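You operate a simulated robot arm through the tools that you are given. There is no shell and no other tool. Be economical: measure what you need, move in short steps, check, and stop when the job is done.

The job below is to be done with a simulated robot arm. You get a single attempt, and the scene is never put back.

JOB
Free the jammed rollers with the orange lever, then dump the pressure and switch off.
Fine: blue valve down to 20 first; keep the lever down till the jam lamp is out; the dump lever stays open.
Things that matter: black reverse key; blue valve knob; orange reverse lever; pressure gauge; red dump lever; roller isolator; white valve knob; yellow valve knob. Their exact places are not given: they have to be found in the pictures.

Only the result counts: the job must be done as asked and must still hold three seconds after the hand-in. Knocking over, shifting, dropping, spilling or breaking anything else fails it.

ROBOT AND FRAMES
A 7-joint arm with a two-finger parallel gripper on a trunk, on a base that drives. Base frame: it is fixed to the floor where the robot stands at the start and does not move with it; the origin is under the middle of the robot, x ahead of it, y to its left, z up; the surface under the hand at the start is at about z = 960. Units: mm, degrees, N and s.
With the tool pointing down near the work surface it reaches from about 180 to 720 mm from the robot's upright axis, wherever it stands. Its first joint turns from -166.0 to 166.0 degrees. Places, roughly: black reverse key [500, -100, 1100]; blue valve knob [700, -100, 1100]; orange reverse lever [600, 1500, 1300]; pressure gauge [700, 200, 1300]; red dump lever [700, 200, 1100]; roller isolator [700, -600, 1300]; white valve knob [700, 1300, 1100]; yellow valve knob [700, 500, 1100]. Payload 1.57 kg.
The TCP is the grasp point between the finger pads, 30 mm short of the fingertips. In the tool frame z runs along the fingers and y along their closing line. The gripper opens to 110 mm. The fingers are 24 mm wide and 12 mm thick; the gripper's body (48 by 112 mm) begins 78 mm behind the TCP.
Orientation is that of the tool frame in the base frame, as a unit quaternion [x, y, z, w]. With the fingers straight down and closing along the base's y, the tool's x points along the base's -x, its y along +y and its z along -z.

CONTROLS
- The arm moves only by the tool apply_moves. Its argument "steps" is a list of rows, each a list of 7 numbers: the shift along the tool's x, y, z in mm, then the turn, a rotation vector about the tool's x, y, z in degrees, then the closure in counts, from 0 (fully open) to 255 (shut). In form: [[x, y, z, rx, ry, rz, claw], ...]. A call has 1 to 8 rows; each row shifts and turns the commanded pose from where the row before left it, along the tool's axes as they then stand. Rows are played at 5 a second. More than 50 mm and 8.6 degrees between two rows, or a gripper value outside its range, and nothing of the call is played. A pose out of reach is approached as far as the arm can. The call stops where the force on the tool passes 60 N (or 10 N more than at its start, if that is more) or the arm is blocked; 0.2 s more then pass. Each finger travels about 45 mm/s and halts on what it meets, pressing with about 36 N; the grip force reading is that of the motor and also rises with nothing between the fingers. The clock runs only during rows and for 0.2 s after the last one: add rows that do not move to give the fingers time. The reply holds the time, the measured pose of the TCP, the force on the tool along the base axes, the opening and the grip force, in the units named above and with some noise, with the torque about the TCP (base axes, N m) and any sound that the robot's microphone picked up.
- Cameras (640 x 400 px; columns grow to the right, rows downward): "scene" is now at [18.1, 124, 1622.5]; the picture's right is [-0.37, -0.93, 0.00], its down [-0.50, 0.20, -0.84] and it looks along [0.78, -0.31, -0.54] (base axes); focal length 250 px, centre (320, 200). "wrist" rides on the gripper at [70, 16, -141] in the tool frame; the picture's right is [-0.23, 0.97, 0.00], its down [-0.86, -0.20, -0.48] and it looks along [-0.47, -0.11, 0.88] (tool axes); focal length 222 px, centre (320, 200).
- capture(camera): a new picture of that camera. It takes no simulated time.
- lift_body(by): slides the trunk up (or, below 0, down) by that many mm; the arm and the scene camera ride with it, the base frame stays. It gives what a move gives, with no picture.
- base_move(legs): drives the robot by 1 to 6 legs, each [ahead, turn to the left] in mm and degrees, along the robot's own axes; the way and the turn of a leg run together, so that a leg with both is an arc; at most 1500 mm and 180 degrees a leg. The arm and the cameras ride along, it lands a little off, and it stops where it bumps. It gives what a move gives.
- turn_head(pan, tilt): turns the head with the scene camera to pan (to the left, within 155 degrees either way) and tilt (down, from -29 to 69), counted from straight ahead of the robot. It gives what a move gives.
- locate(camera, pixels): for up to 12 pixels [column, row] of the newest picture of that camera ("zoom" is the newest enlarged one), the place [x, y, z] in the base frame of the surface seen there, good to about 2 mm, but the place of the scene camera against the robot may be out by one fixed shift of up to 25 mm in any direction. It takes no simulated time.
- close_up(camera, box): a new picture of the part [left, top, right, bottom] of that camera's present view, enlarged. It takes no simulated time.
- sign_off(): hands the job in; it is judged then, once.

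Keep the steps short. Do not move on a guess: measure, check each grasp and each placing, and mend mistakes. In all there are 80 turns and 48 pictures (those below and enlarged ones count). Leave the gripper open and the arm clear of the work at the hand-in unless told otherwise, and finish with a single line.

The tools are called after "Call:" as name(argument=value, ...) on one line, values as JSON. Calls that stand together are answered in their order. apply_moves: Moves the arm, as the interface text tells. Its arguments: {"type":"object","properties":{"steps":{"type":"array"}},"required":["steps"]} The other tools are called the same way: lift_body (by) slides the trunk up or down; base_move (legs) drives the base; turn_head (pan, tilt) turns the head that bears the scene camera; capture (camera) takes a picture; locate (camera, pixels) gives the place of the surface under pixels of a picture; close_up (camera, box) takes an enlarged picture of a part of a camera's view; sign_off () hands the job in.

At the start:

```text
clock: 0.0
eef_pos: [461.9, -136.0, 999.9]
orientation: [0.0, 1.0, -0.001, -0.001]
wrist_force: [0.1, 0.2, 0.5]
ft_torque: [0.02, 0.01, 0.0]
opening: 110.0
finger_force: 0.0
trunk travel left (down, up): [-525.0, 65.0]
robot x, y, heading: [-4.6, 2.3, 0.3]
head pan, tilt: [-21.8, 32.5]
```

scene: 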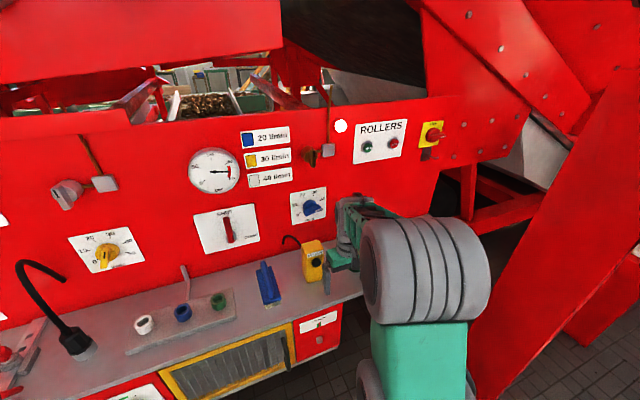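
wrist: 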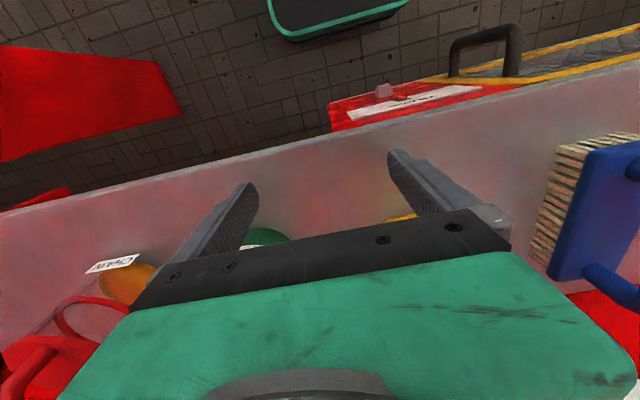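

I see the red panel with blue knob near (312,207), red dump lever near (228,230), gauge near (215,170), labels near (268,157), rollers lamps near (380,145), isolator near (432,135). Next I enlarge the panel to read it.

Call:
close_up(camera="scene", box=[180, 110, 340, 210])

Call:
close_up(camera="scene", box=[180, 170, 340, 270])

Call:
close_up(camera="scene", box=[320, 100, 480, 200])

```text
4.00 times, centred on (260, 160) of scene
```

zoom: 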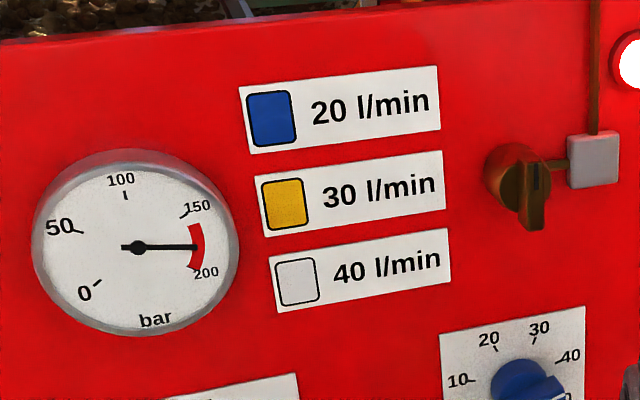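

```text
4.00 times, centred on (260, 220) of scene
```

zoom: 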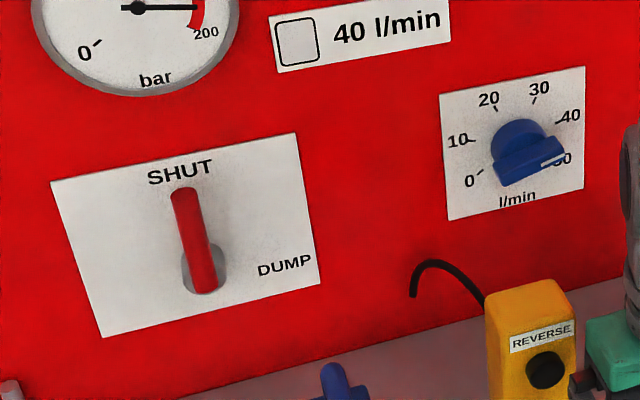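

```text
4.00 times, centred on (400, 150) of scene
```

zoom: 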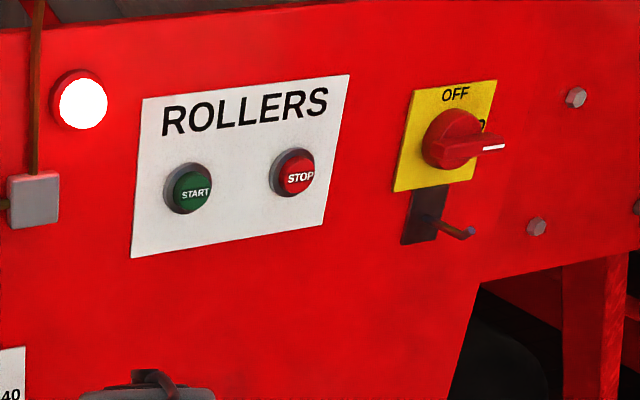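

Blue valve reads 50, gauge ~185 bar, isolator ON. Next I look left for the orange lever and the other valves.

Call:
locate(camera="scene", pixels=[[312, 207], [296, 197], [321, 193], [298, 222], [325, 213], [228, 230], [210, 215], [250, 235], [432, 135], [341, 127], [270, 200]])

Call:
turn_head(pan=45, tilt=20)

Call:
capture(camera="scene")

```text
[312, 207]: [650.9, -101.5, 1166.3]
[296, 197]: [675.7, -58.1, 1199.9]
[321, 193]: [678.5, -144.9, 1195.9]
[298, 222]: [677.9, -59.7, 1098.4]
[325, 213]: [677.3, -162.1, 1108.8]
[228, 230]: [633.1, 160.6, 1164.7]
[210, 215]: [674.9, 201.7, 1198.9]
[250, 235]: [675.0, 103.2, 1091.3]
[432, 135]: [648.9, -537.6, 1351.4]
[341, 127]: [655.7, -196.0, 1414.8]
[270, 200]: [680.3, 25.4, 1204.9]
```

```text
clock: 1.4
eef_pos: [461.5, -136.6, 1000.5]
orientation: [0.0, 1.0, -0.001, 0.0]
wrist_force: [0.1, 0.4, 0.8]
ft_torque: [-0.03, 0.01, 0.03]
opening: 110.0
finger_force: 0.0
trunk travel left (down, up): [-525.0, 65.0]
robot x, y, heading: [-1.2, -1.6, -0.2]
head pan, tilt: [45.0, 20.0]
```

```text
42 pictures are left
```

scene: 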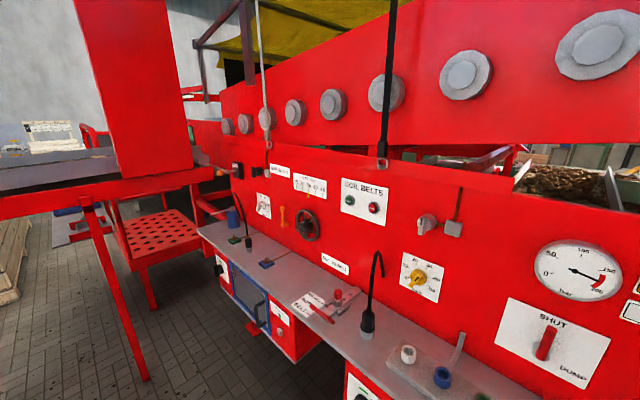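

The orange lever seems to be near (283,216), with panel text around it. Enlarge.

Call:
close_up(camera="scene", box=[230, 150, 350, 250])

Call:
locate(camera="scene", pixels=[[283, 210], [284, 222], [263, 205], [309, 226], [420, 278]])

```text
4.00 times, centred on (290, 200) of scene
```

zoom: 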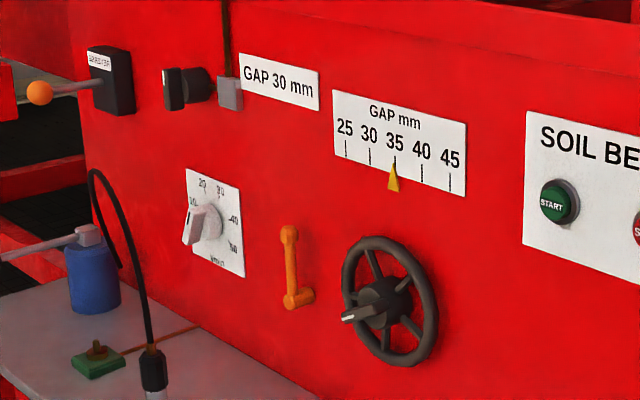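

```text
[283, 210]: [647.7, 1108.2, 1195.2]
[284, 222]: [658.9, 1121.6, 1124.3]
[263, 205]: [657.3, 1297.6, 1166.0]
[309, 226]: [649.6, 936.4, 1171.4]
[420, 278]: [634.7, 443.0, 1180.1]
```

The lever with orange ball (scene ~(220,173)) labelled REVERSE is the target; the other orange arm by the wheel is a lock. First the blue knob: I look back at the work area and measure the yellow pendant that stands near the hand.

Call:
locate(camera="zoom", pixels=[[40, 93], [75, 88], [115, 90], [100, 60], [185, 90], [205, 222]])

Call:
turn_head(pan=-15, tilt=40)

Call:
capture(camera="scene")

```text
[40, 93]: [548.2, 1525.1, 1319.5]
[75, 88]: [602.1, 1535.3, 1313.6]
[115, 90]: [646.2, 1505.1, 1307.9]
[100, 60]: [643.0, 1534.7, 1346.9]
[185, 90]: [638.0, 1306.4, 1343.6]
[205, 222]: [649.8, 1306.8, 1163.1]
```

```text
clock: 2.7
eef_pos: [460.5, -136.6, 1000.4]
orientation: [0.0, 1.0, 0.0, 0.001]
wrist_force: [1.1, 0.4, -1.6]
ft_torque: [-0.02, -0.01, -0.01]
opening: 109.9
finger_force: 0.0
trunk travel left (down, up): [-525.0, 65.0]
robot x, y, heading: [-2.1, -3.0, 0.3]
head pan, tilt: [-15.0, 40.0]
```

```text
40 pictures are left
```

scene: 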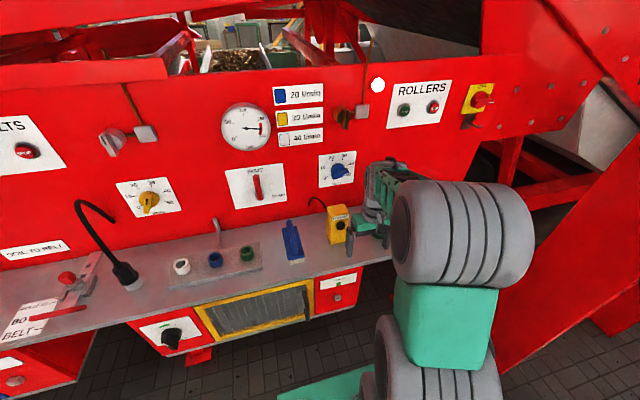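

Call:
locate(camera="scene", pixels=[[335, 210], [347, 210], [330, 238], [340, 242], [340, 228], [350, 247], [293, 225], [217, 222], [323, 263], [341, 171], [312, 200]])

Call:
close_up(camera="scene", box=[300, 150, 400, 250])

```text
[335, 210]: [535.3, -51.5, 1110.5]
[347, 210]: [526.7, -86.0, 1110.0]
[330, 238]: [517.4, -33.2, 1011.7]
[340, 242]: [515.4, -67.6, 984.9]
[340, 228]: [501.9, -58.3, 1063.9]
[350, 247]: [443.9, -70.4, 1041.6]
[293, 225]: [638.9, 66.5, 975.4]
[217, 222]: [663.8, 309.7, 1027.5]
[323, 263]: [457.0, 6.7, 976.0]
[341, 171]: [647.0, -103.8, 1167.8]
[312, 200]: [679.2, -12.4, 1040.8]
```

```text
4.00 times, centred on (350, 200) of scene
```

zoom: 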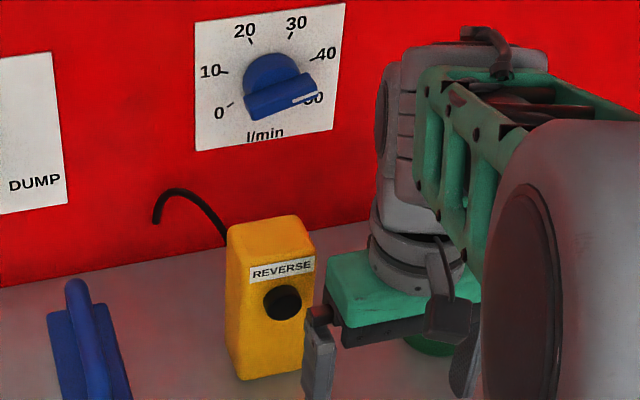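

The pendant (top z≈1110, y −30…−90, x 500–560, key facing the hand) stands right under the blue knob, so I must reach the knob from above/right. First: straight up and slightly back, then begin pitching the tool forward.

Call:
apply_moves(steps=[[8, 0, -48, 0, 0, 0, 0], [8, 0, -48, 0, 0, 0, 0], [8, 0, -48, 0, 0, 0, 0], [8, 0, -48, 0, 0, 0, 0], [0, 0, -30, 0, -8.5, 0, 0], [0, 0, 0, 0, -8.5, 0, 0], [0, 0, 0, 0, -8.5, 0, 0], [0, 0, 0, 0, -8.5, 0, 0]])

Call:
apply_moves(steps=[[0, 0, 0, 0, -8.5, 0, 0], [0, 0, 0, 0, -8.5, 0, 0], [0, 0, 0, 0, -8.5, 0, 0], [0, 0, 0, 0, -8.5, 0, 0]])

Call:
capture(camera="wrist")

```text
clock: 4.5
eef_pos: [428.6, -137.1, 1222.3]
orientation: [-0.001, 0.956, 0.001, 0.294]
wrist_force: [0.2, 0.0, 0.9]
ft_torque: [-0.02, 0.03, -0.05]
opening: 110.1
finger_force: 0.0
trunk travel left (down, up): [-525.0, 65.0]
robot x, y, heading: [-0.5, -2.3, 0.1]
head pan, tilt: [-15.0, 40.0]
```

```text
clock: 5.7
eef_pos: [435.7, -134.9, 1191.5]
orientation: [0.017, 0.84, 0.038, 0.542]
wrist_force: [-0.4, 0.3, 0.4]
ft_torque: [-0.01, -0.01, 0.0]
opening: 109.9
finger_force: 0.2
trunk travel left (down, up): [-525.0, 65.0]
robot x, y, heading: [0.7, 5.0, -0.1]
head pan, tilt: [-15.0, 40.0]
stopped in row 4: the arm was blocked; the commanded pose is now the measured one
```

```text
38 pictures are left
```

wrist: 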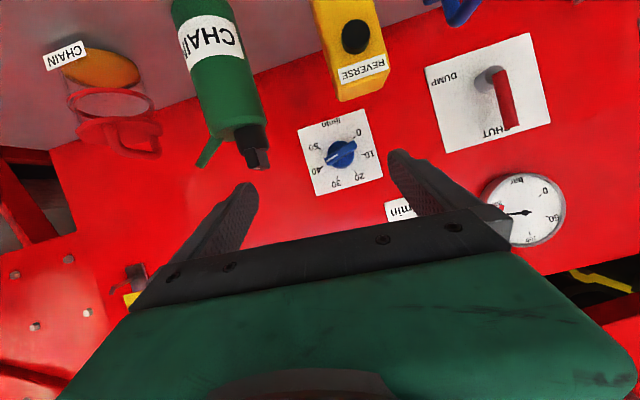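

The arm blocked at ~65° pitch (too close to the body). The wrist view shows the knob at (340,155), a green oil bottle near (225,80), the pendant (355,45). I measure these with the wrist camera.

Call:
locate(camera="wrist", pixels=[[340, 155], [328, 161], [353, 147], [312, 186], [372, 122], [365, 90], [338, 92], [356, 38], [240, 128], [260, 165], [485, 78], [508, 125]])

Call:
close_up(camera="wrist", box=[290, 90, 400, 200])

```text
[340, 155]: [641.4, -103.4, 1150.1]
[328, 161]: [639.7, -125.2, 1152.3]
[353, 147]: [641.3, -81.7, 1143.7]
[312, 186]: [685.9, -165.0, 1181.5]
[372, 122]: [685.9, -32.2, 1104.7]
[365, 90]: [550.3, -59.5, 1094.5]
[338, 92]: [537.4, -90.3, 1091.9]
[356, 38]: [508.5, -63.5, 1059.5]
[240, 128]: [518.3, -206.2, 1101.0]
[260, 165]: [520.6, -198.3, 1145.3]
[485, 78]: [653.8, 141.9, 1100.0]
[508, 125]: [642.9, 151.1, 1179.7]
```

```text
3.64 times, centred on (345, 145) of wrist
```

zoom: 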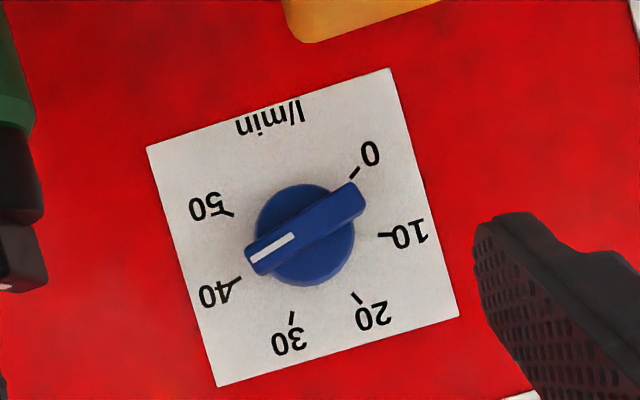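

Knob bar spans (−125,1152) to (−82,1144), x≈641: it actually reads about 40. I measure the dial ticks for exact angles, then move forward and up clear of bottle and pendant.

Call:
locate(camera="zoom", pixels=[[353, 173], [384, 234], [360, 300], [292, 317], [237, 281], [229, 213], [254, 262], [355, 200], [292, 240], [15, 270], [10, 140], [30, 215]])

Call:
apply_moves(steps=[[-30, 0, 35, 0, 0, 0, 0], [-30, 0, 35, 0, 0, 0, 0], [0, 0, 30, 0, 0, 0, 0], [0, 0, 0, 0, -8.5, 0, 0], [0, 0, 0, 0, 0, 8.5, 0], [0, 0, 0, 0, 0, 8.5, 0], [0, 0, 0, 0, 0, 8.5, 0], [0, 0, 0, 0, 0, 8.5, 0]])

```text
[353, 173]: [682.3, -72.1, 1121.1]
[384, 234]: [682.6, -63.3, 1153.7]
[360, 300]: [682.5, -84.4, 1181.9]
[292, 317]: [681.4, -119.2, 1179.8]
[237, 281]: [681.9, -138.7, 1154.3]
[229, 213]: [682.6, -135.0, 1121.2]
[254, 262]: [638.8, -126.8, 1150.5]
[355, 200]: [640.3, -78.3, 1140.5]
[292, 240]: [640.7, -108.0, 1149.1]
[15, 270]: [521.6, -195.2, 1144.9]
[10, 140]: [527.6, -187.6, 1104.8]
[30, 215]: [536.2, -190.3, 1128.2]
```

```text
clock: 7.5
eef_pos: [550.3, -133.7, 1207.1]
orientation: [0.252, 0.756, 0.211, 0.566]
wrist_force: [-0.3, 0.0, -0.3]
ft_torque: [0.0, 0.02, 0.04]
opening: 109.8
finger_force: 0.2
trunk travel left (down, up): [-525.0, 65.0]
robot x, y, heading: [-2.2, -0.9, 0.1]
head pan, tilt: [-15.0, 40.0]
```

Dial centre (−102.5, 1146); 0 and 50 are at ±125° from vertical, 20 at 25° left of vertical; bar now at ~11.6° azimuth (≈40.7), so it needs ~103° counter‑clockwise. Next: turn the tool to grip the bar with a slight yaw/pitch that keeps clear of bottle and pendant.

Call:
apply_moves(steps=[[0, 0, 0, -1.98, 1.76, 7.82, 60], [0, 0, 0, -1.98, 1.76, 7.82, 116], [0, 0, 0, -1.98, 1.76, 7.82, 116], [0, 0, 0, -1.98, 1.76, 7.82, 116], [0, 0, 0, -1.98, 1.76, 7.82, 116]])

Call:
capture(camera="wrist")

```text
clock: 8.7
eef_pos: [551.5, -133.1, 1207.8]
orientation: [0.424, 0.649, 0.47, 0.422]
wrist_force: [0.7, 0.2, 0.2]
ft_torque: [0.01, 0.03, -0.04]
opening: 60.1
finger_force: 0.0
trunk travel left (down, up): [-525.0, 65.0]
robot x, y, heading: [1.6, -0.5, -0.1]
head pan, tilt: [-15.0, 40.0]
```

```text
36 pictures are left
```

wrist: 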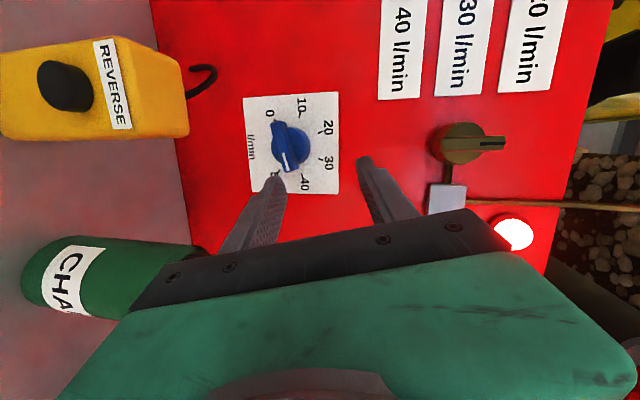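

Orientation is right. Now line up with the knob axis and go forward part of the way, then check.

Call:
apply_moves(steps=[[10.6, -38.9, 13.1, 0, 0, 0, 116], [0, 0, 35, 0, 0, 0, 116], [0, 0, 35, 0, 0, 0, 116], [0, 0, 0, 0, 0, 0, 116]])

Call:
capture(camera="wrist")

```text
clock: 9.7
eef_pos: [620.9, -110.1, 1150.7]
orientation: [0.423, 0.649, 0.469, 0.425]
wrist_force: [0.5, -0.4, 0.1]
ft_torque: [-0.03, 0.01, -0.01]
opening: 60.1
finger_force: 0.2
trunk travel left (down, up): [-525.0, 65.0]
robot x, y, heading: [-0.7, 1.2, -0.3]
head pan, tilt: [-15.0, 40.0]
```

```text
35 pictures are left
```

wrist: 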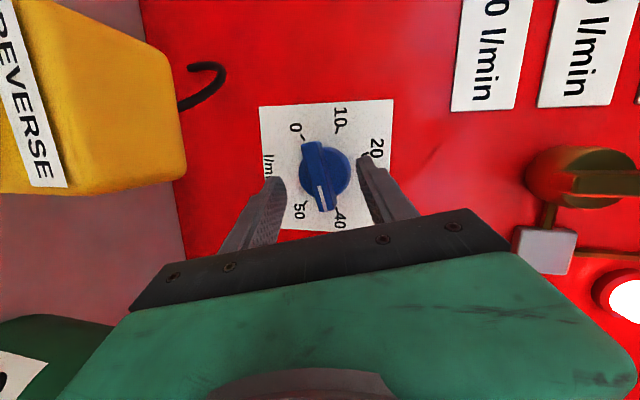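

The bar sits between the fingertips. Advance 8 mm and close.

Call:
apply_moves(steps=[[0, 0, 8, 0, 0, 0, 116], [0, 0, 0, 0, 0, 0, 190], [0, 0, 0, 0, 0, 0, 230], [0, 0, 0, 0, 0, 0, 230], [0, 0, 0, 0, 0, 0, 230]])

Call:
close_up(camera="wrist", box=[240, 80, 420, 260])

```text
clock: 10.9
eef_pos: [626.4, -108.3, 1148.4]
orientation: [0.423, 0.649, 0.469, 0.424]
wrist_force: [-9.8, -1.2, 4.7]
ft_torque: [0.03, -0.51, -0.28]
opening: 16.9
finger_force: 13.1
trunk travel left (down, up): [-525.0, 65.0]
robot x, y, heading: [0.0, -2.8, 0.0]
head pan, tilt: [-15.0, 40.0]
```

```text
2.22 times, centred on (330, 170) of wrist
```

zoom: 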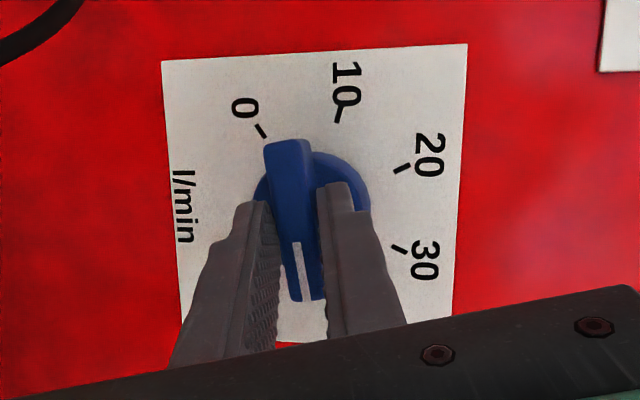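

Grip is good (16.9 mm, bar held). Turn it counter‑clockwise by about half (51°), leaning the hand upward as it turns.

Call:
apply_moves(steps=[[0.12, 0.48, -0.17, 1.55, -0.2, -7.15, 230], [0.12, 0.48, -0.17, 1.55, -0.2, -7.15, 230], [0.12, 0.48, -0.17, 1.55, -0.2, -7.15, 230], [0.12, 0.48, -0.17, 1.55, -0.2, -7.15, 230], [0.12, 0.48, -0.17, 1.55, -0.2, -7.15, 230], [0.12, 0.48, -0.17, 1.55, -0.2, -7.15, 230], [0.12, 0.48, -0.17, 1.55, -0.2, -7.15, 230]])

Call:
close_up(camera="wrist", box=[240, 80, 420, 260])

```text
clock: 12.5
eef_pos: [626.4, -105.4, 1151.8]
orientation: [0.15, 0.802, 0.179, 0.55]
wrist_force: [-5.3, 3.3, -0.8]
ft_torque: [0.03, -0.66, 0.33]
opening: 14.7
finger_force: 30.3
trunk travel left (down, up): [-525.0, 65.0]
robot x, y, heading: [4.7, -1.4, 0.3]
head pan, tilt: [-15.0, 40.0]
```

```text
2.22 times, centred on (330, 170) of wrist
```

zoom: 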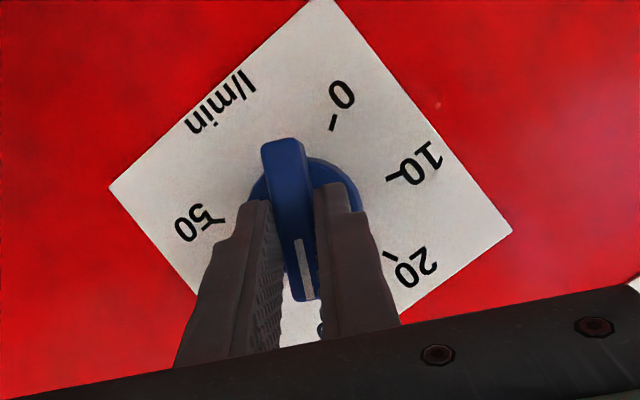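

Now at about 30. Turn the second half to 20.

Call:
apply_moves(steps=[[-0.1, 0.48, 0, 1.6, 0.37, -7.33, 230], [-0.1, 0.48, 0, 1.6, 0.37, -7.33, 230], [-0.1, 0.48, 0, 1.6, 0.37, -7.33, 230], [-0.1, 0.48, 0, 1.6, 0.37, -7.33, 230], [-0.1, 0.48, 0, 1.6, 0.37, -7.33, 230], [-0.1, 0.48, 0, 1.6, 0.37, -7.33, 230], [-0.1, 0.48, 0, 1.6, 0.37, -7.33, 230]])

Call:
close_up(camera="wrist", box=[240, 80, 420, 260])

Call:
close_up(camera="scene", box=[300, 130, 400, 230])

```text
clock: 14.1
eef_pos: [626.4, -98.7, 1153.0]
orientation: [-0.165, 0.813, -0.15, 0.538]
wrist_force: [-5.6, 13.5, -0.1]
ft_torque: [0.15, -0.1, -0.63]
opening: 15.6
finger_force: 31.4
trunk travel left (down, up): [-525.0, 65.0]
robot x, y, heading: [0.2, 0.3, 0.1]
head pan, tilt: [-15.0, 40.0]
```

```text
2.22 times, centred on (330, 170) of wrist
```

zoom: 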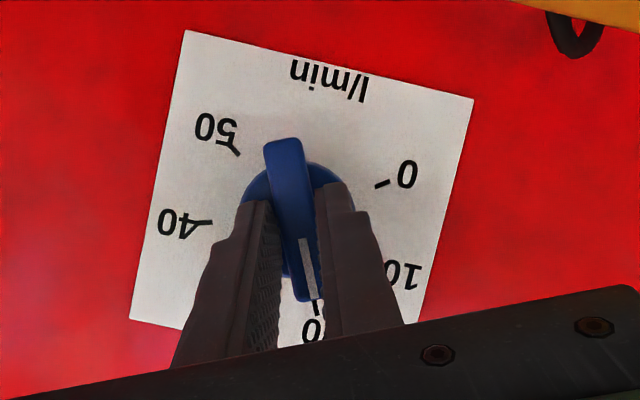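

```text
4.00 times, centred on (350, 180) of scene
```

zoom: 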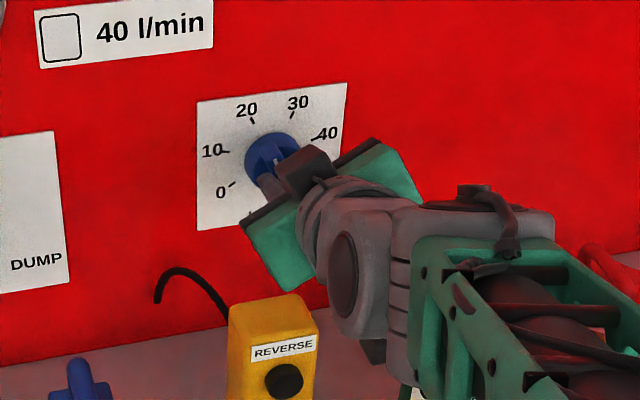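

It looks at 20. Release gently, back out along the tool axis, and read the knob.

Call:
apply_moves(steps=[[0, 0, 0, 0, 0, 0, 180], [0, 0, 0, 0, 0, 0, 140], [0, 0, 0, 0, 0, 0, 140], [0, 0, -40, 0, 0, 0, 140], [0, 0, -40, 0, 0, 0, 140]])

Call:
close_up(camera="wrist", box=[240, 80, 420, 260])

```text
clock: 15.3
eef_pos: [554.4, -98.6, 1183.5]
orientation: [-0.164, 0.813, -0.149, 0.538]
wrist_force: [0.8, -0.5, -0.4]
ft_torque: [-0.01, 0.0, 0.01]
opening: 49.7
finger_force: 0.1
trunk travel left (down, up): [-525.0, 65.0]
robot x, y, heading: [1.9, -4.1, -0.1]
head pan, tilt: [-15.0, 40.0]
```

```text
2.22 times, centred on (330, 170) of wrist
```

zoom: 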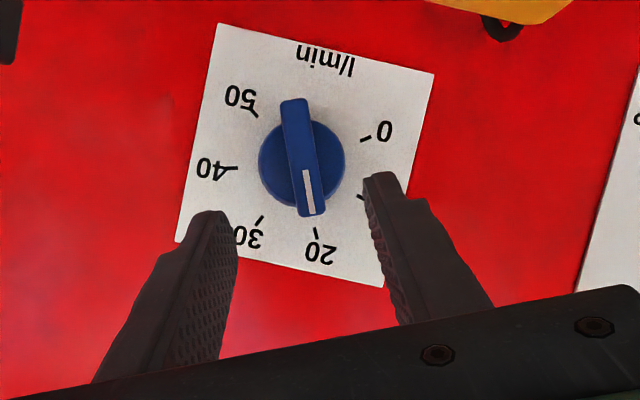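

Call:
locate(camera="zoom", pixels=[[293, 107], [311, 209], [316, 232], [261, 219], [237, 168], [256, 113], [366, 138], [303, 160], [307, 185]])

```text
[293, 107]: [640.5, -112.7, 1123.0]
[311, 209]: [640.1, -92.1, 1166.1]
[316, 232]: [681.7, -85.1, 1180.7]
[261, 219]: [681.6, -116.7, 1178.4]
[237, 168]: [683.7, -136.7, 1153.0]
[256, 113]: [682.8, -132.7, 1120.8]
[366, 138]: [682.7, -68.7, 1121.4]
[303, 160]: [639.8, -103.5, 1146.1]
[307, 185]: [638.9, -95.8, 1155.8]
```

The bar is at 25.5° against 25.3° for the 20 tick: blue valve is at 20. Now I pull the arm back and up, and survey the left side for the drive to the orange lever.

Call:
apply_moves(steps=[[0, 0, -45, 0, 0, 0, 140], [0, 0, -30, 0, 7, 0, 140], [0, 0, -20, 0, 8, 0, 140], [0, 0, -10, 0, 8, 0, 140], [0, 0, -10, 0, 8, 0, 140]])

Call:
turn_head(pan=75, tilt=25)

Call:
capture(camera="scene")

```text
clock: 16.5
eef_pos: [450.9, -85.9, 1233.9]
orientation: [-0.117, 0.928, -0.187, 0.3]
wrist_force: [-0.2, 0.4, 0.6]
ft_torque: [0.01, 0.05, 0.0]
opening: 49.7
finger_force: 0.1
trunk travel left (down, up): [-525.0, 65.0]
robot x, y, heading: [3.7, 1.3, 0.2]
head pan, tilt: [-15.0, 40.0]
```

```text
clock: 18.1
eef_pos: [452.0, -86.8, 1233.3]
orientation: [-0.117, 0.927, -0.187, 0.302]
wrist_force: [0.4, -0.1, -0.7]
ft_torque: [0.01, 0.0, 0.0]
opening: 49.7
finger_force: 0.0
trunk travel left (down, up): [-525.0, 65.0]
robot x, y, heading: [3.0, -2.6, 0.0]
head pan, tilt: [75.0, 25.0]
```

```text
29 pictures are left
```

scene: 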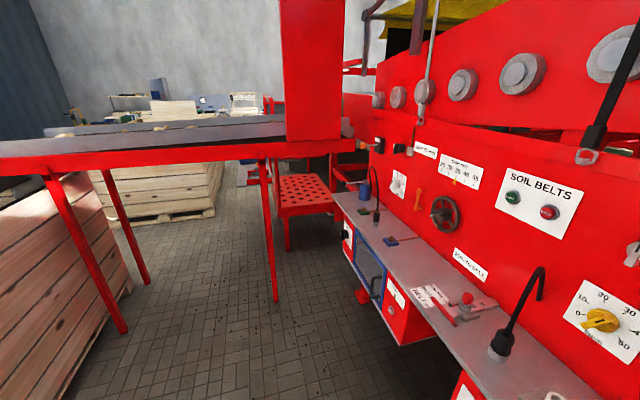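

Call:
locate(camera="scene", pixels=[[276, 298], [264, 165], [124, 330], [60, 160], [315, 140], [355, 240], [405, 330], [288, 245], [330, 145], [377, 142], [20, 150], [200, 360]])

Call:
close_up(camera="scene", box=[320, 110, 440, 230])

```text
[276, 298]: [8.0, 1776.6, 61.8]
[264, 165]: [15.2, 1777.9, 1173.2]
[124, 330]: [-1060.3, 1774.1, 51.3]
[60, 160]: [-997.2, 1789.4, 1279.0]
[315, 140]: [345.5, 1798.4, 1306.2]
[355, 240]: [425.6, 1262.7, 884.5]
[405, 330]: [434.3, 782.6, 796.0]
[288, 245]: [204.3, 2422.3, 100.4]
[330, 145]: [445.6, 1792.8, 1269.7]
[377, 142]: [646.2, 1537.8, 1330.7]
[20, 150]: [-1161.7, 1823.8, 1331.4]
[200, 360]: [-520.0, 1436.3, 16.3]
```

```text
3.33 times, centred on (380, 170) of scene
```

zoom: 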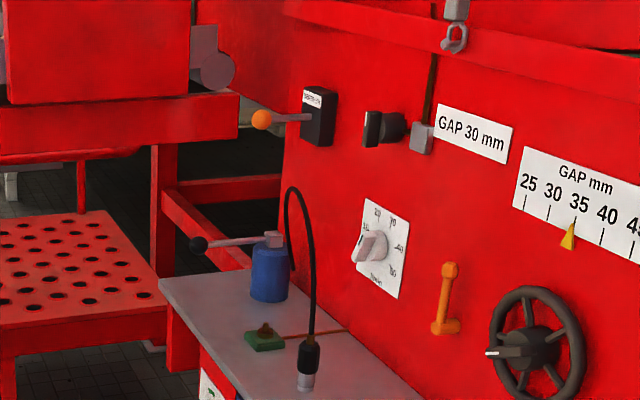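

The conveyor beam/legs sit at y≈1775–1790; the way at x≈0 is free until there. I fold the arm in, tool down, then raise the trunk and drive: turn left 90°, ahead ~1270, turn right 90°.

Call:
apply_moves(steps=[[28, 3.5, -21, -3.66, 5.9, 2.29, 140], [28, 3.5, -21, -3.66, 5.9, 2.29, 140], [0, 0, 0, -3.66, 5.9, 2.29, 140], [0, 0, 0, -3.66, 5.9, 2.29, 180], [0, 0, 0, -3.66, 5.9, 2.29, 220], [0, 0, 0, -3.66, 5.9, 2.29, 255]])

Call:
base_move(legs=[[0, 90]])

```text
clock: 19.5
eef_pos: [381.1, -84.9, 1227.2]
orientation: [0.001, 1.0, 0.001, -0.001]
wrist_force: [1.3, 0.6, 0.2]
ft_torque: [-0.01, -0.02, -0.02]
opening: 0.3
finger_force: 9.6
out of reach, approached as far as the arm can: row 6
trunk travel left (down, up): [-525.0, 65.0]
robot x, y, heading: [1.1, 2.8, -0.2]
head pan, tilt: [75.0, 25.0]
```

```text
clock: 23.7
eef_pos: [100.0, 377.9, 1228.4]
orientation: [-0.694, 0.72, 0.0, 0.0]
wrist_force: [-0.6, 0.1, -1.2]
ft_torque: [0.0, -0.02, 0.02]
opening: 0.2
finger_force: 21.3
trunk travel left (down, up): [-525.0, 65.0]
robot x, y, heading: [1.1, 1.8, 87.9]
head pan, tilt: [75.0, 25.0]
```

Call:
base_move(legs=[[1270, 0], [0, -88]])

Call:
turn_head(pan=20, tilt=25)

Call:
capture(camera="scene")

```text
clock: 33.8
eef_pos: [433.7, 1152.1, 1228.6]
orientation: [0.019, 1.0, 0.0, 0.0]
wrist_force: [0.5, 0.2, -0.1]
ft_torque: [0.03, 0.0, -0.03]
opening: 0.2
finger_force: 21.6
trunk travel left (down, up): [-525.0, 65.0]
robot x, y, heading: [58.4, 1255.3, -2.3]
head pan, tilt: [75.0, 25.0]
```

```text
clock: 35.0
eef_pos: [434.1, 1152.7, 1227.6]
orientation: [0.018, 1.0, 0.0, 0.001]
wrist_force: [-0.3, 0.0, 0.7]
ft_torque: [0.01, 0.03, 0.02]
opening: 0.0
finger_force: 21.1
trunk travel left (down, up): [-525.0, 65.0]
robot x, y, heading: [55.9, 1253.0, -2.2]
head pan, tilt: [20.0, 25.0]
```

```text
27 pictures are left
```

scene: 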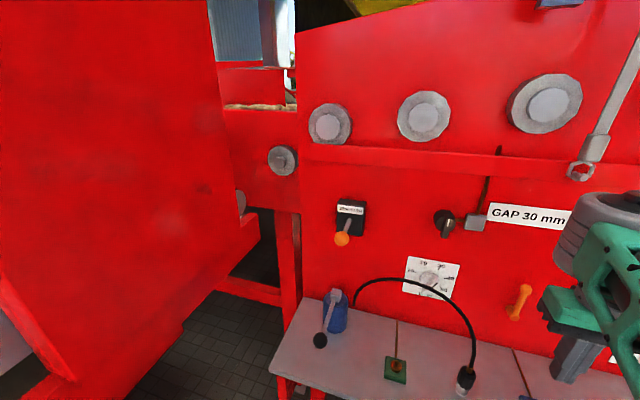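

Call:
locate(camera="scene", pixels=[[342, 239], [347, 226], [350, 210], [337, 205], [364, 230], [150, 200], [440, 285], [320, 340], [333, 295], [447, 222]])

Call:
close_up(camera="scene", box=[300, 190, 400, 260])

```text
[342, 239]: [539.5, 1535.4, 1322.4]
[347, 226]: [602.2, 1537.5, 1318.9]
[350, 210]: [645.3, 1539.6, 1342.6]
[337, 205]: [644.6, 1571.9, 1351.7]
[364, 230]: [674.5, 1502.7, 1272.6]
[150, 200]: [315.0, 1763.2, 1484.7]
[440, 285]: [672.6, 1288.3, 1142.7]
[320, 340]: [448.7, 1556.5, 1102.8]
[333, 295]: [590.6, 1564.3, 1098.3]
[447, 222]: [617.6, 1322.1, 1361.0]
```

```text
5.71 times, centred on (350, 225) of scene
```

zoom: 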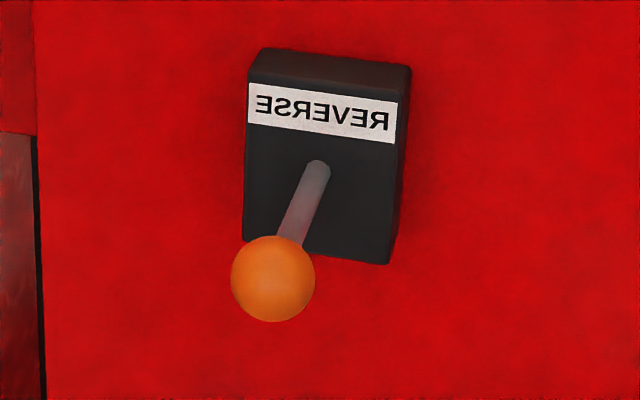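

Lever ball at about (550,1535,1310). Raise the trunk fully, then move the closed fingers up and left in front of the lever, staying back at x≈430.

Call:
lift_body(by=64)

Call:
apply_moves(steps=[[0, 45, -20, 0, 0, 0, 255], [0, 45, -20, 0, 0, 0, 255], [0, 45, -20, 0, 0, 0, 255], [0, 45, -20, 0, 0, 0, 255], [0, 48, 0, 0, 0, 0, 255], [0, 48, 0, 0, 0, 0, 255], [0, 48, 0, 0, 0, 0, 255]])

Call:
capture(camera="wrist")

```text
clock: 36.1
eef_pos: [434.5, 1152.5, 1292.2]
orientation: [0.019, 1.0, -0.001, -0.001]
wrist_force: [0.7, -0.3, 0.4]
ft_torque: [-0.01, -0.03, 0.01]
opening: 0.0
finger_force: 21.3
trunk travel left (down, up): [-589.0, 1.0]
robot x, y, heading: [58.3, 1252.8, -2.3]
head pan, tilt: [20.0, 25.0]
```

```text
clock: 37.7
eef_pos: [442.6, 1479.3, 1371.0]
orientation: [0.019, 1.0, -0.001, 0.0]
wrist_force: [-0.3, 0.9, -0.1]
ft_torque: [-0.02, 0.0, 0.01]
opening: 0.0
finger_force: 21.4
trunk travel left (down, up): [-589.0, 1.0]
robot x, y, heading: [56.1, 1256.9, -2.4]
head pan, tilt: [20.0, 25.0]
```

```text
25 pictures are left
```

wrist: 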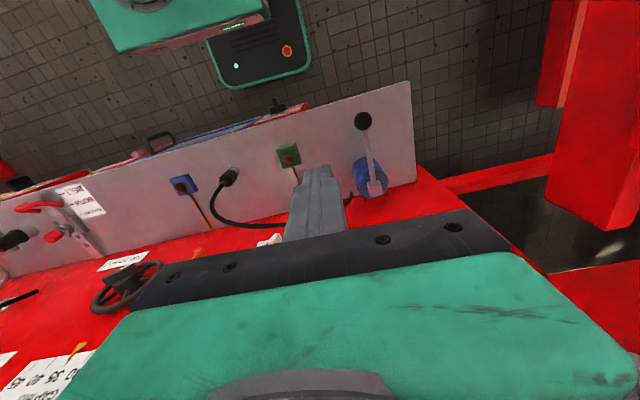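

The lever is hidden by the gripper from here. Before moving in, I check the rail above the lever (pixel (400,160)) and fingers in a new scene picture.

Call:
capture(camera="scene")

```text
24 pictures are left
```

scene: 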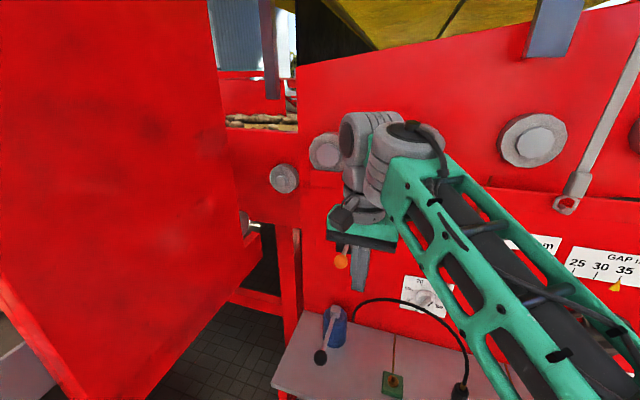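

Call:
locate(camera="scene", pixels=[[341, 263], [357, 290], [361, 268], [520, 190], [540, 205], [325, 152], [440, 300], [150, 250], [200, 100]])

Call:
close_up(camera="scene", box=[300, 220, 400, 300])

```text
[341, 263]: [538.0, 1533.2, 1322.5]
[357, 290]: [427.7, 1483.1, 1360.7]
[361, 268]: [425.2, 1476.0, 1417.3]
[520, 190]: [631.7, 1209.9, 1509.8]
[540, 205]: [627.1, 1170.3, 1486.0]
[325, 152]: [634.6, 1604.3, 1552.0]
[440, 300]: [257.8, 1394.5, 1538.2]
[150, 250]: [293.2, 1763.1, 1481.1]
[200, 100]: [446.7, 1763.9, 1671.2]
```

```text
5.00 times, centred on (350, 260) of scene
```

zoom: 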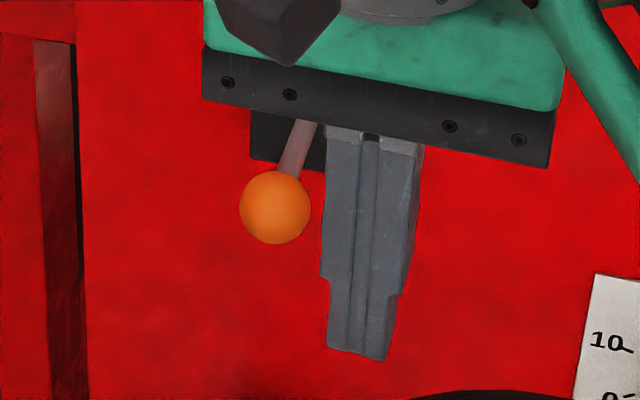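

Camera bias works out to about (−4,+3,+18), so the ball centre is ≈ (555,1535,1293). I move over to its front, pitch the tool forward 34° and open to ~70 mm.

Call:
apply_moves(steps=[[-30, 29, 0, 0, 0, 0, 200], [-30, 29, 0, 0, 0, 0, 150], [0, 0, 0, 0, -8.5, 0, 93], [0, 0, 0, 0, -8.5, 0, 93], [0, 0, 0, 0, -8.5, 0, 93], [0, 0, 0, 0, -8.5, 0, 93]])

Call:
capture(camera="wrist")

```text
clock: 39.1
eef_pos: [507.8, 1533.1, 1372.4]
orientation: [0.018, 0.956, -0.006, 0.293]
wrist_force: [0.6, 0.7, -0.5]
ft_torque: [-0.02, 0.02, -0.02]
opening: 69.9
finger_force: 0.1
trunk travel left (down, up): [-589.0, 1.0]
robot x, y, heading: [59.4, 1254.6, -2.3]
head pan, tilt: [20.0, 25.0]
```

```text
22 pictures are left
```

wrist: 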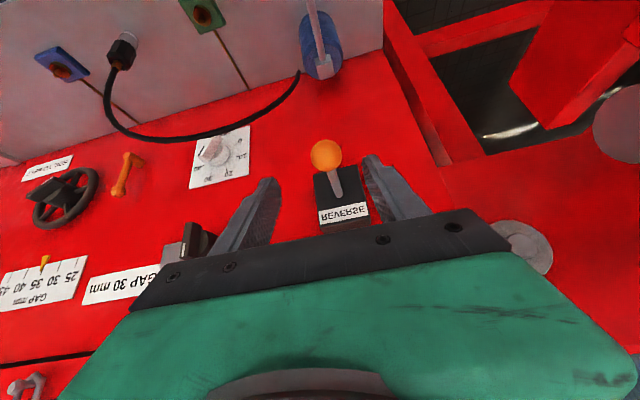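

Call:
locate(camera="wrist", pixels=[[326, 155], [318, 155], [326, 147], [334, 178], [339, 195], [316, 172], [361, 172]])

```text
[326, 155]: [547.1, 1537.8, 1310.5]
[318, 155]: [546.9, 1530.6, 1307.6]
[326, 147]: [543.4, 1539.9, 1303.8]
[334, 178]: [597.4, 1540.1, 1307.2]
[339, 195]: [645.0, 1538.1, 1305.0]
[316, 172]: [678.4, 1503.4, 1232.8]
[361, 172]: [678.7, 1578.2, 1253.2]
```

The wrist camera puts the ball centre at (561,1537,1299). Approach along the tool axis and close on the ball.

Call:
apply_moves(steps=[[0, 5, 20, 0, 0, 0, 93], [0, 0.5, 32, 0, 0, 0, 93], [-1, 0, 32, 0, 0, 0, 93], [0, 0, 0, 0, 0, 0, 150], [0, 0, 0, 0, 0, 0, 200], [0, 0, 0, 0, 0, 0, 220], [0, 0, 0, 0, 0, 0, 220]])

Call:
capture(camera="wrist")

```text
clock: 40.7
eef_pos: [549.3, 1551.3, 1364.1]
orientation: [0.018, 0.958, -0.009, 0.286]
wrist_force: [-0.3, -0.5, -0.5]
ft_torque: [0.01, -0.02, 0.0]
opening: 15.1
finger_force: 0.1
out of reach, approached as far as the arm can: row 1, 2, 3
trunk travel left (down, up): [-589.0, 1.0]
robot x, y, heading: [58.4, 1257.3, -2.2]
head pan, tilt: [20.0, 25.0]
```

```text
21 pictures are left
```

wrist: 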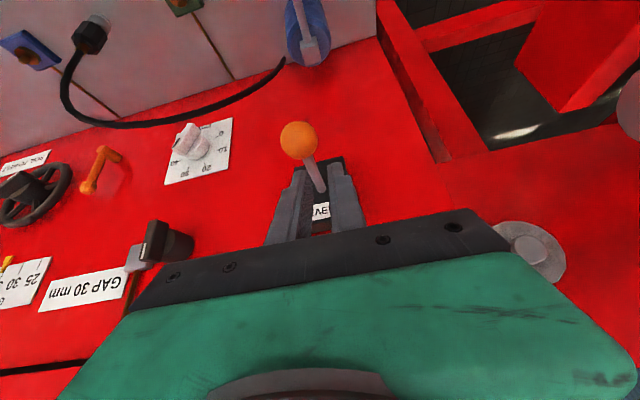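

The arm could not come down there (sideways reach limit): it hovers at (549,1551,1364) above the lever, nothing touched. I retreat, swing the arm to the right, and then turn the base so that the lever lies straight ahead.

Call:
apply_moves(steps=[[0, 0, -30, 0, 0, 0, 180], [0, 0, -45, 0, 8, 0, 180], [0, -20, -45, 0, 8, 0, 180], [0, -45, 0, 0, 8, 0, 180], [0, -45, 0, 0, 8, 0, 180], [0, -45, 0, 0, 0, 0, 180], [0, -45, 0, 0, 0, 0, 180], [0, -45, 0, 0, 0, 0, 180]])

```text
clock: 42.5
eef_pos: [472.7, 1317.2, 1451.6]
orientation: [0.019, 1.0, 0.0, 0.018]
wrist_force: [-0.6, 0.1, -0.3]
ft_torque: [0.03, -0.03, -0.01]
opening: 32.3
finger_force: 0.1
out of reach, approached as far as the arm can: row 5
trunk travel left (down, up): [-589.0, 1.0]
robot x, y, heading: [56.9, 1249.7, -2.3]
head pan, tilt: [20.0, 25.0]
```

Call:
base_move(legs=[[0, 30]])

Call:
apply_moves(steps=[[0, 0, 40, 0, 0, 0, 150], [0, 0, 40, 0, 0, 0, 93], [0, 0, 0, 0, -8.5, 0, 93], [0, 0, 0, 0, -8.5, 0, 93], [0, 0, 0, 0, -8.5, 0, 93], [0, 0, 0, 0, -8.5, 0, 93]])

Call:
capture(camera="wrist")

```text
clock: 44.4
eef_pos: [384.9, 1519.8, 1451.1]
orientation: [-0.243, 0.97, 0.004, 0.017]
wrist_force: [0.2, 0.0, 0.2]
ft_torque: [-0.02, -0.02, 0.0]
opening: 32.4
finger_force: 0.1
trunk travel left (down, up): [-589.0, 1.0]
robot x, y, heading: [57.4, 1253.1, 28.0]
head pan, tilt: [20.0, 25.0]
```

```text
clock: 45.8
eef_pos: [394.3, 1528.2, 1356.4]
orientation: [-0.237, 0.928, 0.071, 0.277]
wrist_force: [0.1, 0.3, -0.4]
ft_torque: [0.02, -0.03, 0.03]
opening: 69.5
finger_force: 0.1
out of reach, approached as far as the arm can: row 6
trunk travel left (down, up): [-589.0, 1.0]
robot x, y, heading: [52.3, 1252.6, 28.1]
head pan, tilt: [20.0, 25.0]
```

```text
20 pictures are left
```

wrist: 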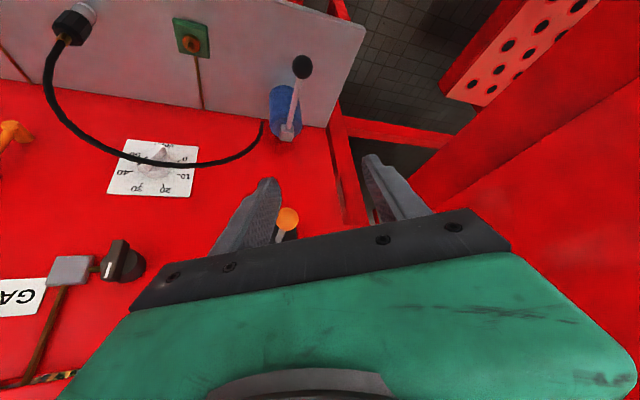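

Move forward to just above/before the ball.

Call:
apply_moves(steps=[[-34.3, -24.2, 18.2, 0, 0, 0, 93], [-34.3, -24.2, 18.2, 0, 0, 0, 93], [-34.3, -24.2, 18.2, 0, 0, 0, 93], [0, 0, 0, 0, 0, 0, 93]])

Call:
capture(camera="wrist")

```text
clock: 46.8
eef_pos: [524.4, 1509.6, 1394.2]
orientation: [-0.232, 0.922, 0.075, 0.301]
wrist_force: [-0.7, -0.5, -0.6]
ft_torque: [0.01, -0.01, 0.02]
opening: 70.0
finger_force: 0.0
trunk travel left (down, up): [-589.0, 1.0]
robot x, y, heading: [58.1, 1249.2, 27.9]
head pan, tilt: [20.0, 25.0]
```

```text
19 pictures are left
```

wrist: 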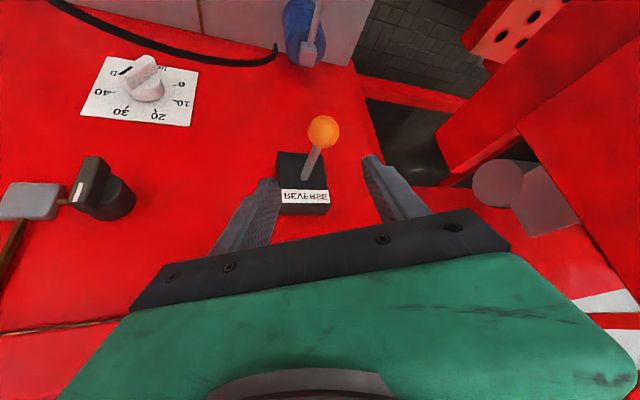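

Ball in view at (323,131), between the fingers ahead. Shift sideways slightly and go down along the tool axis.

Call:
apply_moves(steps=[[19, 6.4, 10, 0, 0, 0, 93], [0, 0, 30, 0, 0, 0, 93], [0, 0, 30, 0, 0, 0, 93], [0, 0, 30, 0, 0, 0, 93], [0, 0, 0, 0, 0, 0, 93]])

Call:
capture(camera="wrist")

```text
clock: 48.0
eef_pos: [577.0, 1517.7, 1347.8]
orientation: [-0.232, 0.923, 0.076, 0.297]
wrist_force: [0.0, -0.3, -0.1]
ft_torque: [0.0, -0.01, -0.01]
opening: 70.0
finger_force: 0.1
out of reach, approached as far as the arm can: row 2, 3, 4
trunk travel left (down, up): [-589.0, 1.0]
robot x, y, heading: [58.4, 1250.1, 28.3]
head pan, tilt: [20.0, 25.0]
```

```text
18 pictures are left
```

wrist: 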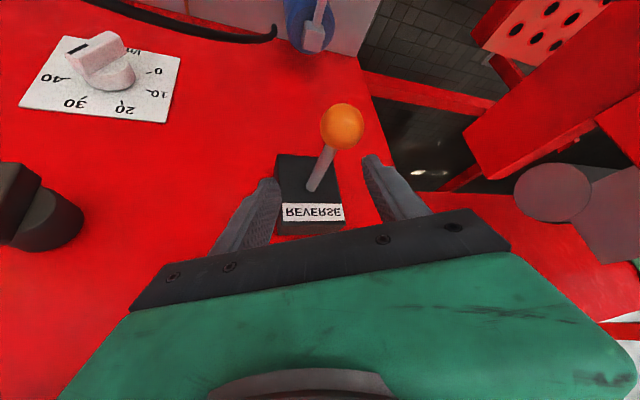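

Again the arm won't go lower in this posture. Instead I'll position above the ball and use the trunk to lower the hand.

Call:
apply_moves(steps=[[-2.4, 24.4, -15.7, 0, 0, 0, 93], [0, 0, 0, 0, 0, 0, 93]])

Call:
capture(camera="wrist")

```text
clock: 48.5
eef_pos: [559.7, 1537.7, 1361.5]
orientation: [-0.232, 0.922, 0.075, 0.3]
wrist_force: [0.2, -0.2, -0.7]
ft_torque: [-0.01, -0.01, -0.03]
opening: 69.7
finger_force: 0.1
trunk travel left (down, up): [-589.0, 1.0]
robot x, y, heading: [58.1, 1255.0, 28.3]
head pan, tilt: [20.0, 25.0]
```

```text
17 pictures are left
```

wrist: 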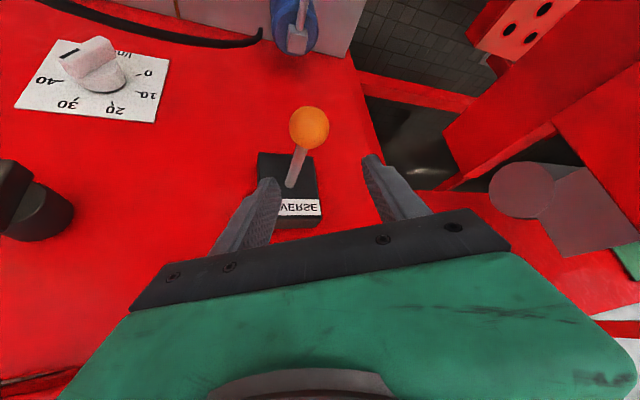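

Call:
locate(camera="wrist", pixels=[[310, 128], [300, 128], [320, 128], [310, 115], [310, 138], [297, 168]])

Call:
lift_body(by=-30)

```text
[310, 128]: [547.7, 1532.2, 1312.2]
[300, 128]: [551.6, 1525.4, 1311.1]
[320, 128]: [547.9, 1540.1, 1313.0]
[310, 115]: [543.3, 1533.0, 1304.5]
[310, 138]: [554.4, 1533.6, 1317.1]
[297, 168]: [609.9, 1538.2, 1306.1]
```

```text
clock: 49.3
eef_pos: [558.7, 1537.3, 1331.6]
orientation: [-0.231, 0.923, 0.075, 0.299]
wrist_force: [0.1, -0.2, -0.4]
ft_torque: [0.02, 0.02, -0.04]
opening: 69.9
finger_force: 0.0
trunk travel left (down, up): [-559.0, 31.0]
robot x, y, heading: [56.4, 1253.3, 28.1]
head pan, tilt: [20.0, 25.0]
```

Ball centre still ≈(559,1537,1299), directly below the grasp point. Lower 31 more and close.

Call:
lift_body(by=-31)

Call:
apply_moves(steps=[[0, 0, 0, 0, 0, 0, 150], [0, 0, 0, 0, 0, 0, 200], [0, 0, 0, 0, 0, 0, 220], [0, 0, 0, 0, 0, 0, 220]])

```text
clock: 50.1
eef_pos: [559.3, 1538.4, 1299.9]
orientation: [-0.232, 0.922, 0.075, 0.3]
wrist_force: [0.3, -0.6, -0.4]
ft_torque: [-0.01, 0.02, -0.01]
opening: 70.0
finger_force: 0.0
trunk travel left (down, up): [-528.0, 62.0]
robot x, y, heading: [59.4, 1253.4, 28.0]
head pan, tilt: [20.0, 25.0]
```

```text
clock: 51.1
eef_pos: [560.2, 1537.5, 1301.3]
orientation: [-0.231, 0.922, 0.075, 0.3]
wrist_force: [1.1, -1.2, -0.6]
ft_torque: [-0.05, -0.01, -0.03]
opening: 33.0
finger_force: 27.7
trunk travel left (down, up): [-528.0, 62.0]
robot x, y, heading: [55.1, 1255.8, 28.1]
head pan, tilt: [20.0, 25.0]
```

Ball held (33 mm). I turn the head toward the lit lamp by the ROLLERS panel to watch it, and start pressing down with the trunk.

Call:
turn_head(pan=-92, tilt=8)

Call:
capture(camera="scene")

Call:
lift_body(by=-20)

```text
clock: 53.0
eef_pos: [560.6, 1537.9, 1299.9]
orientation: [-0.231, 0.923, 0.075, 0.3]
wrist_force: [1.3, -2.0, 0.1]
ft_torque: [0.05, -0.06, 0.02]
opening: 33.1
finger_force: 40.8
trunk travel left (down, up): [-528.0, 62.0]
robot x, y, heading: [54.8, 1255.1, 27.6]
head pan, tilt: [-92.0, 8.0]
```

```text
16 pictures are left
```

scene: 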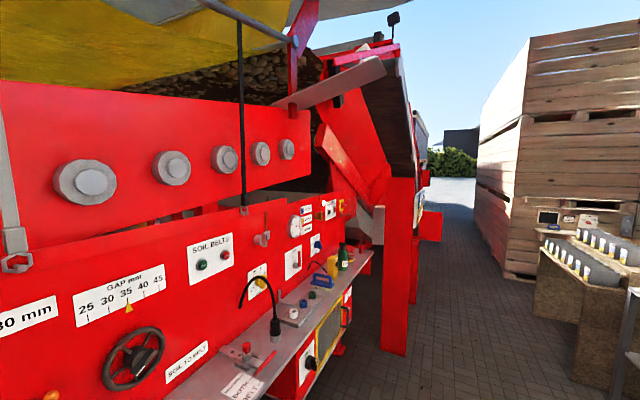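

```text
clock: 53.6
eef_pos: [560.2, 1536.8, 1281.9]
orientation: [-0.23, 0.922, 0.075, 0.301]
wrist_force: [6.3, -1.1, 12.9]
ft_torque: [0.5, -0.98, -0.01]
opening: 33.3
finger_force: 40.8
trunk travel left (down, up): [-508.0, 82.0]
robot x, y, heading: [55.9, 1256.3, 28.0]
head pan, tilt: [-92.0, 8.0]
```

Lever goes down with a spring (13 N). Continue.

Call:
lift_body(by=-18)

Call:
close_up(camera="scene", box=[280, 180, 380, 260])

```text
clock: 54.3
eef_pos: [561.7, 1535.7, 1263.2]
orientation: [-0.23, 0.923, 0.075, 0.3]
wrist_force: [17.3, -8.4, 14.7]
ft_torque: [0.36, -0.54, -0.1]
opening: 33.1
finger_force: 41.9
trunk travel left (down, up): [-490.0, 100.0]
robot x, y, heading: [57.7, 1249.9, 28.2]
head pan, tilt: [-92.0, 8.0]
```

```text
5.00 times, centred on (330, 220) of scene
```

zoom: 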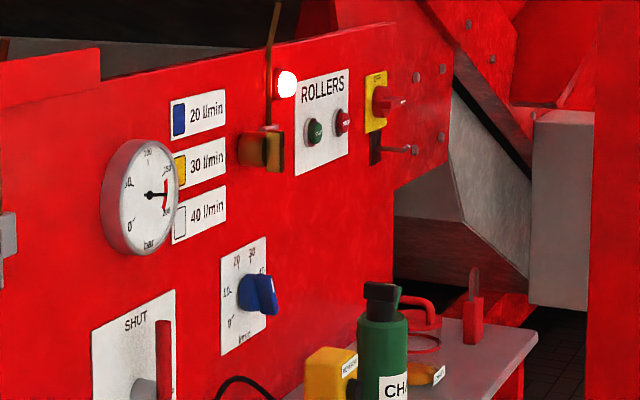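

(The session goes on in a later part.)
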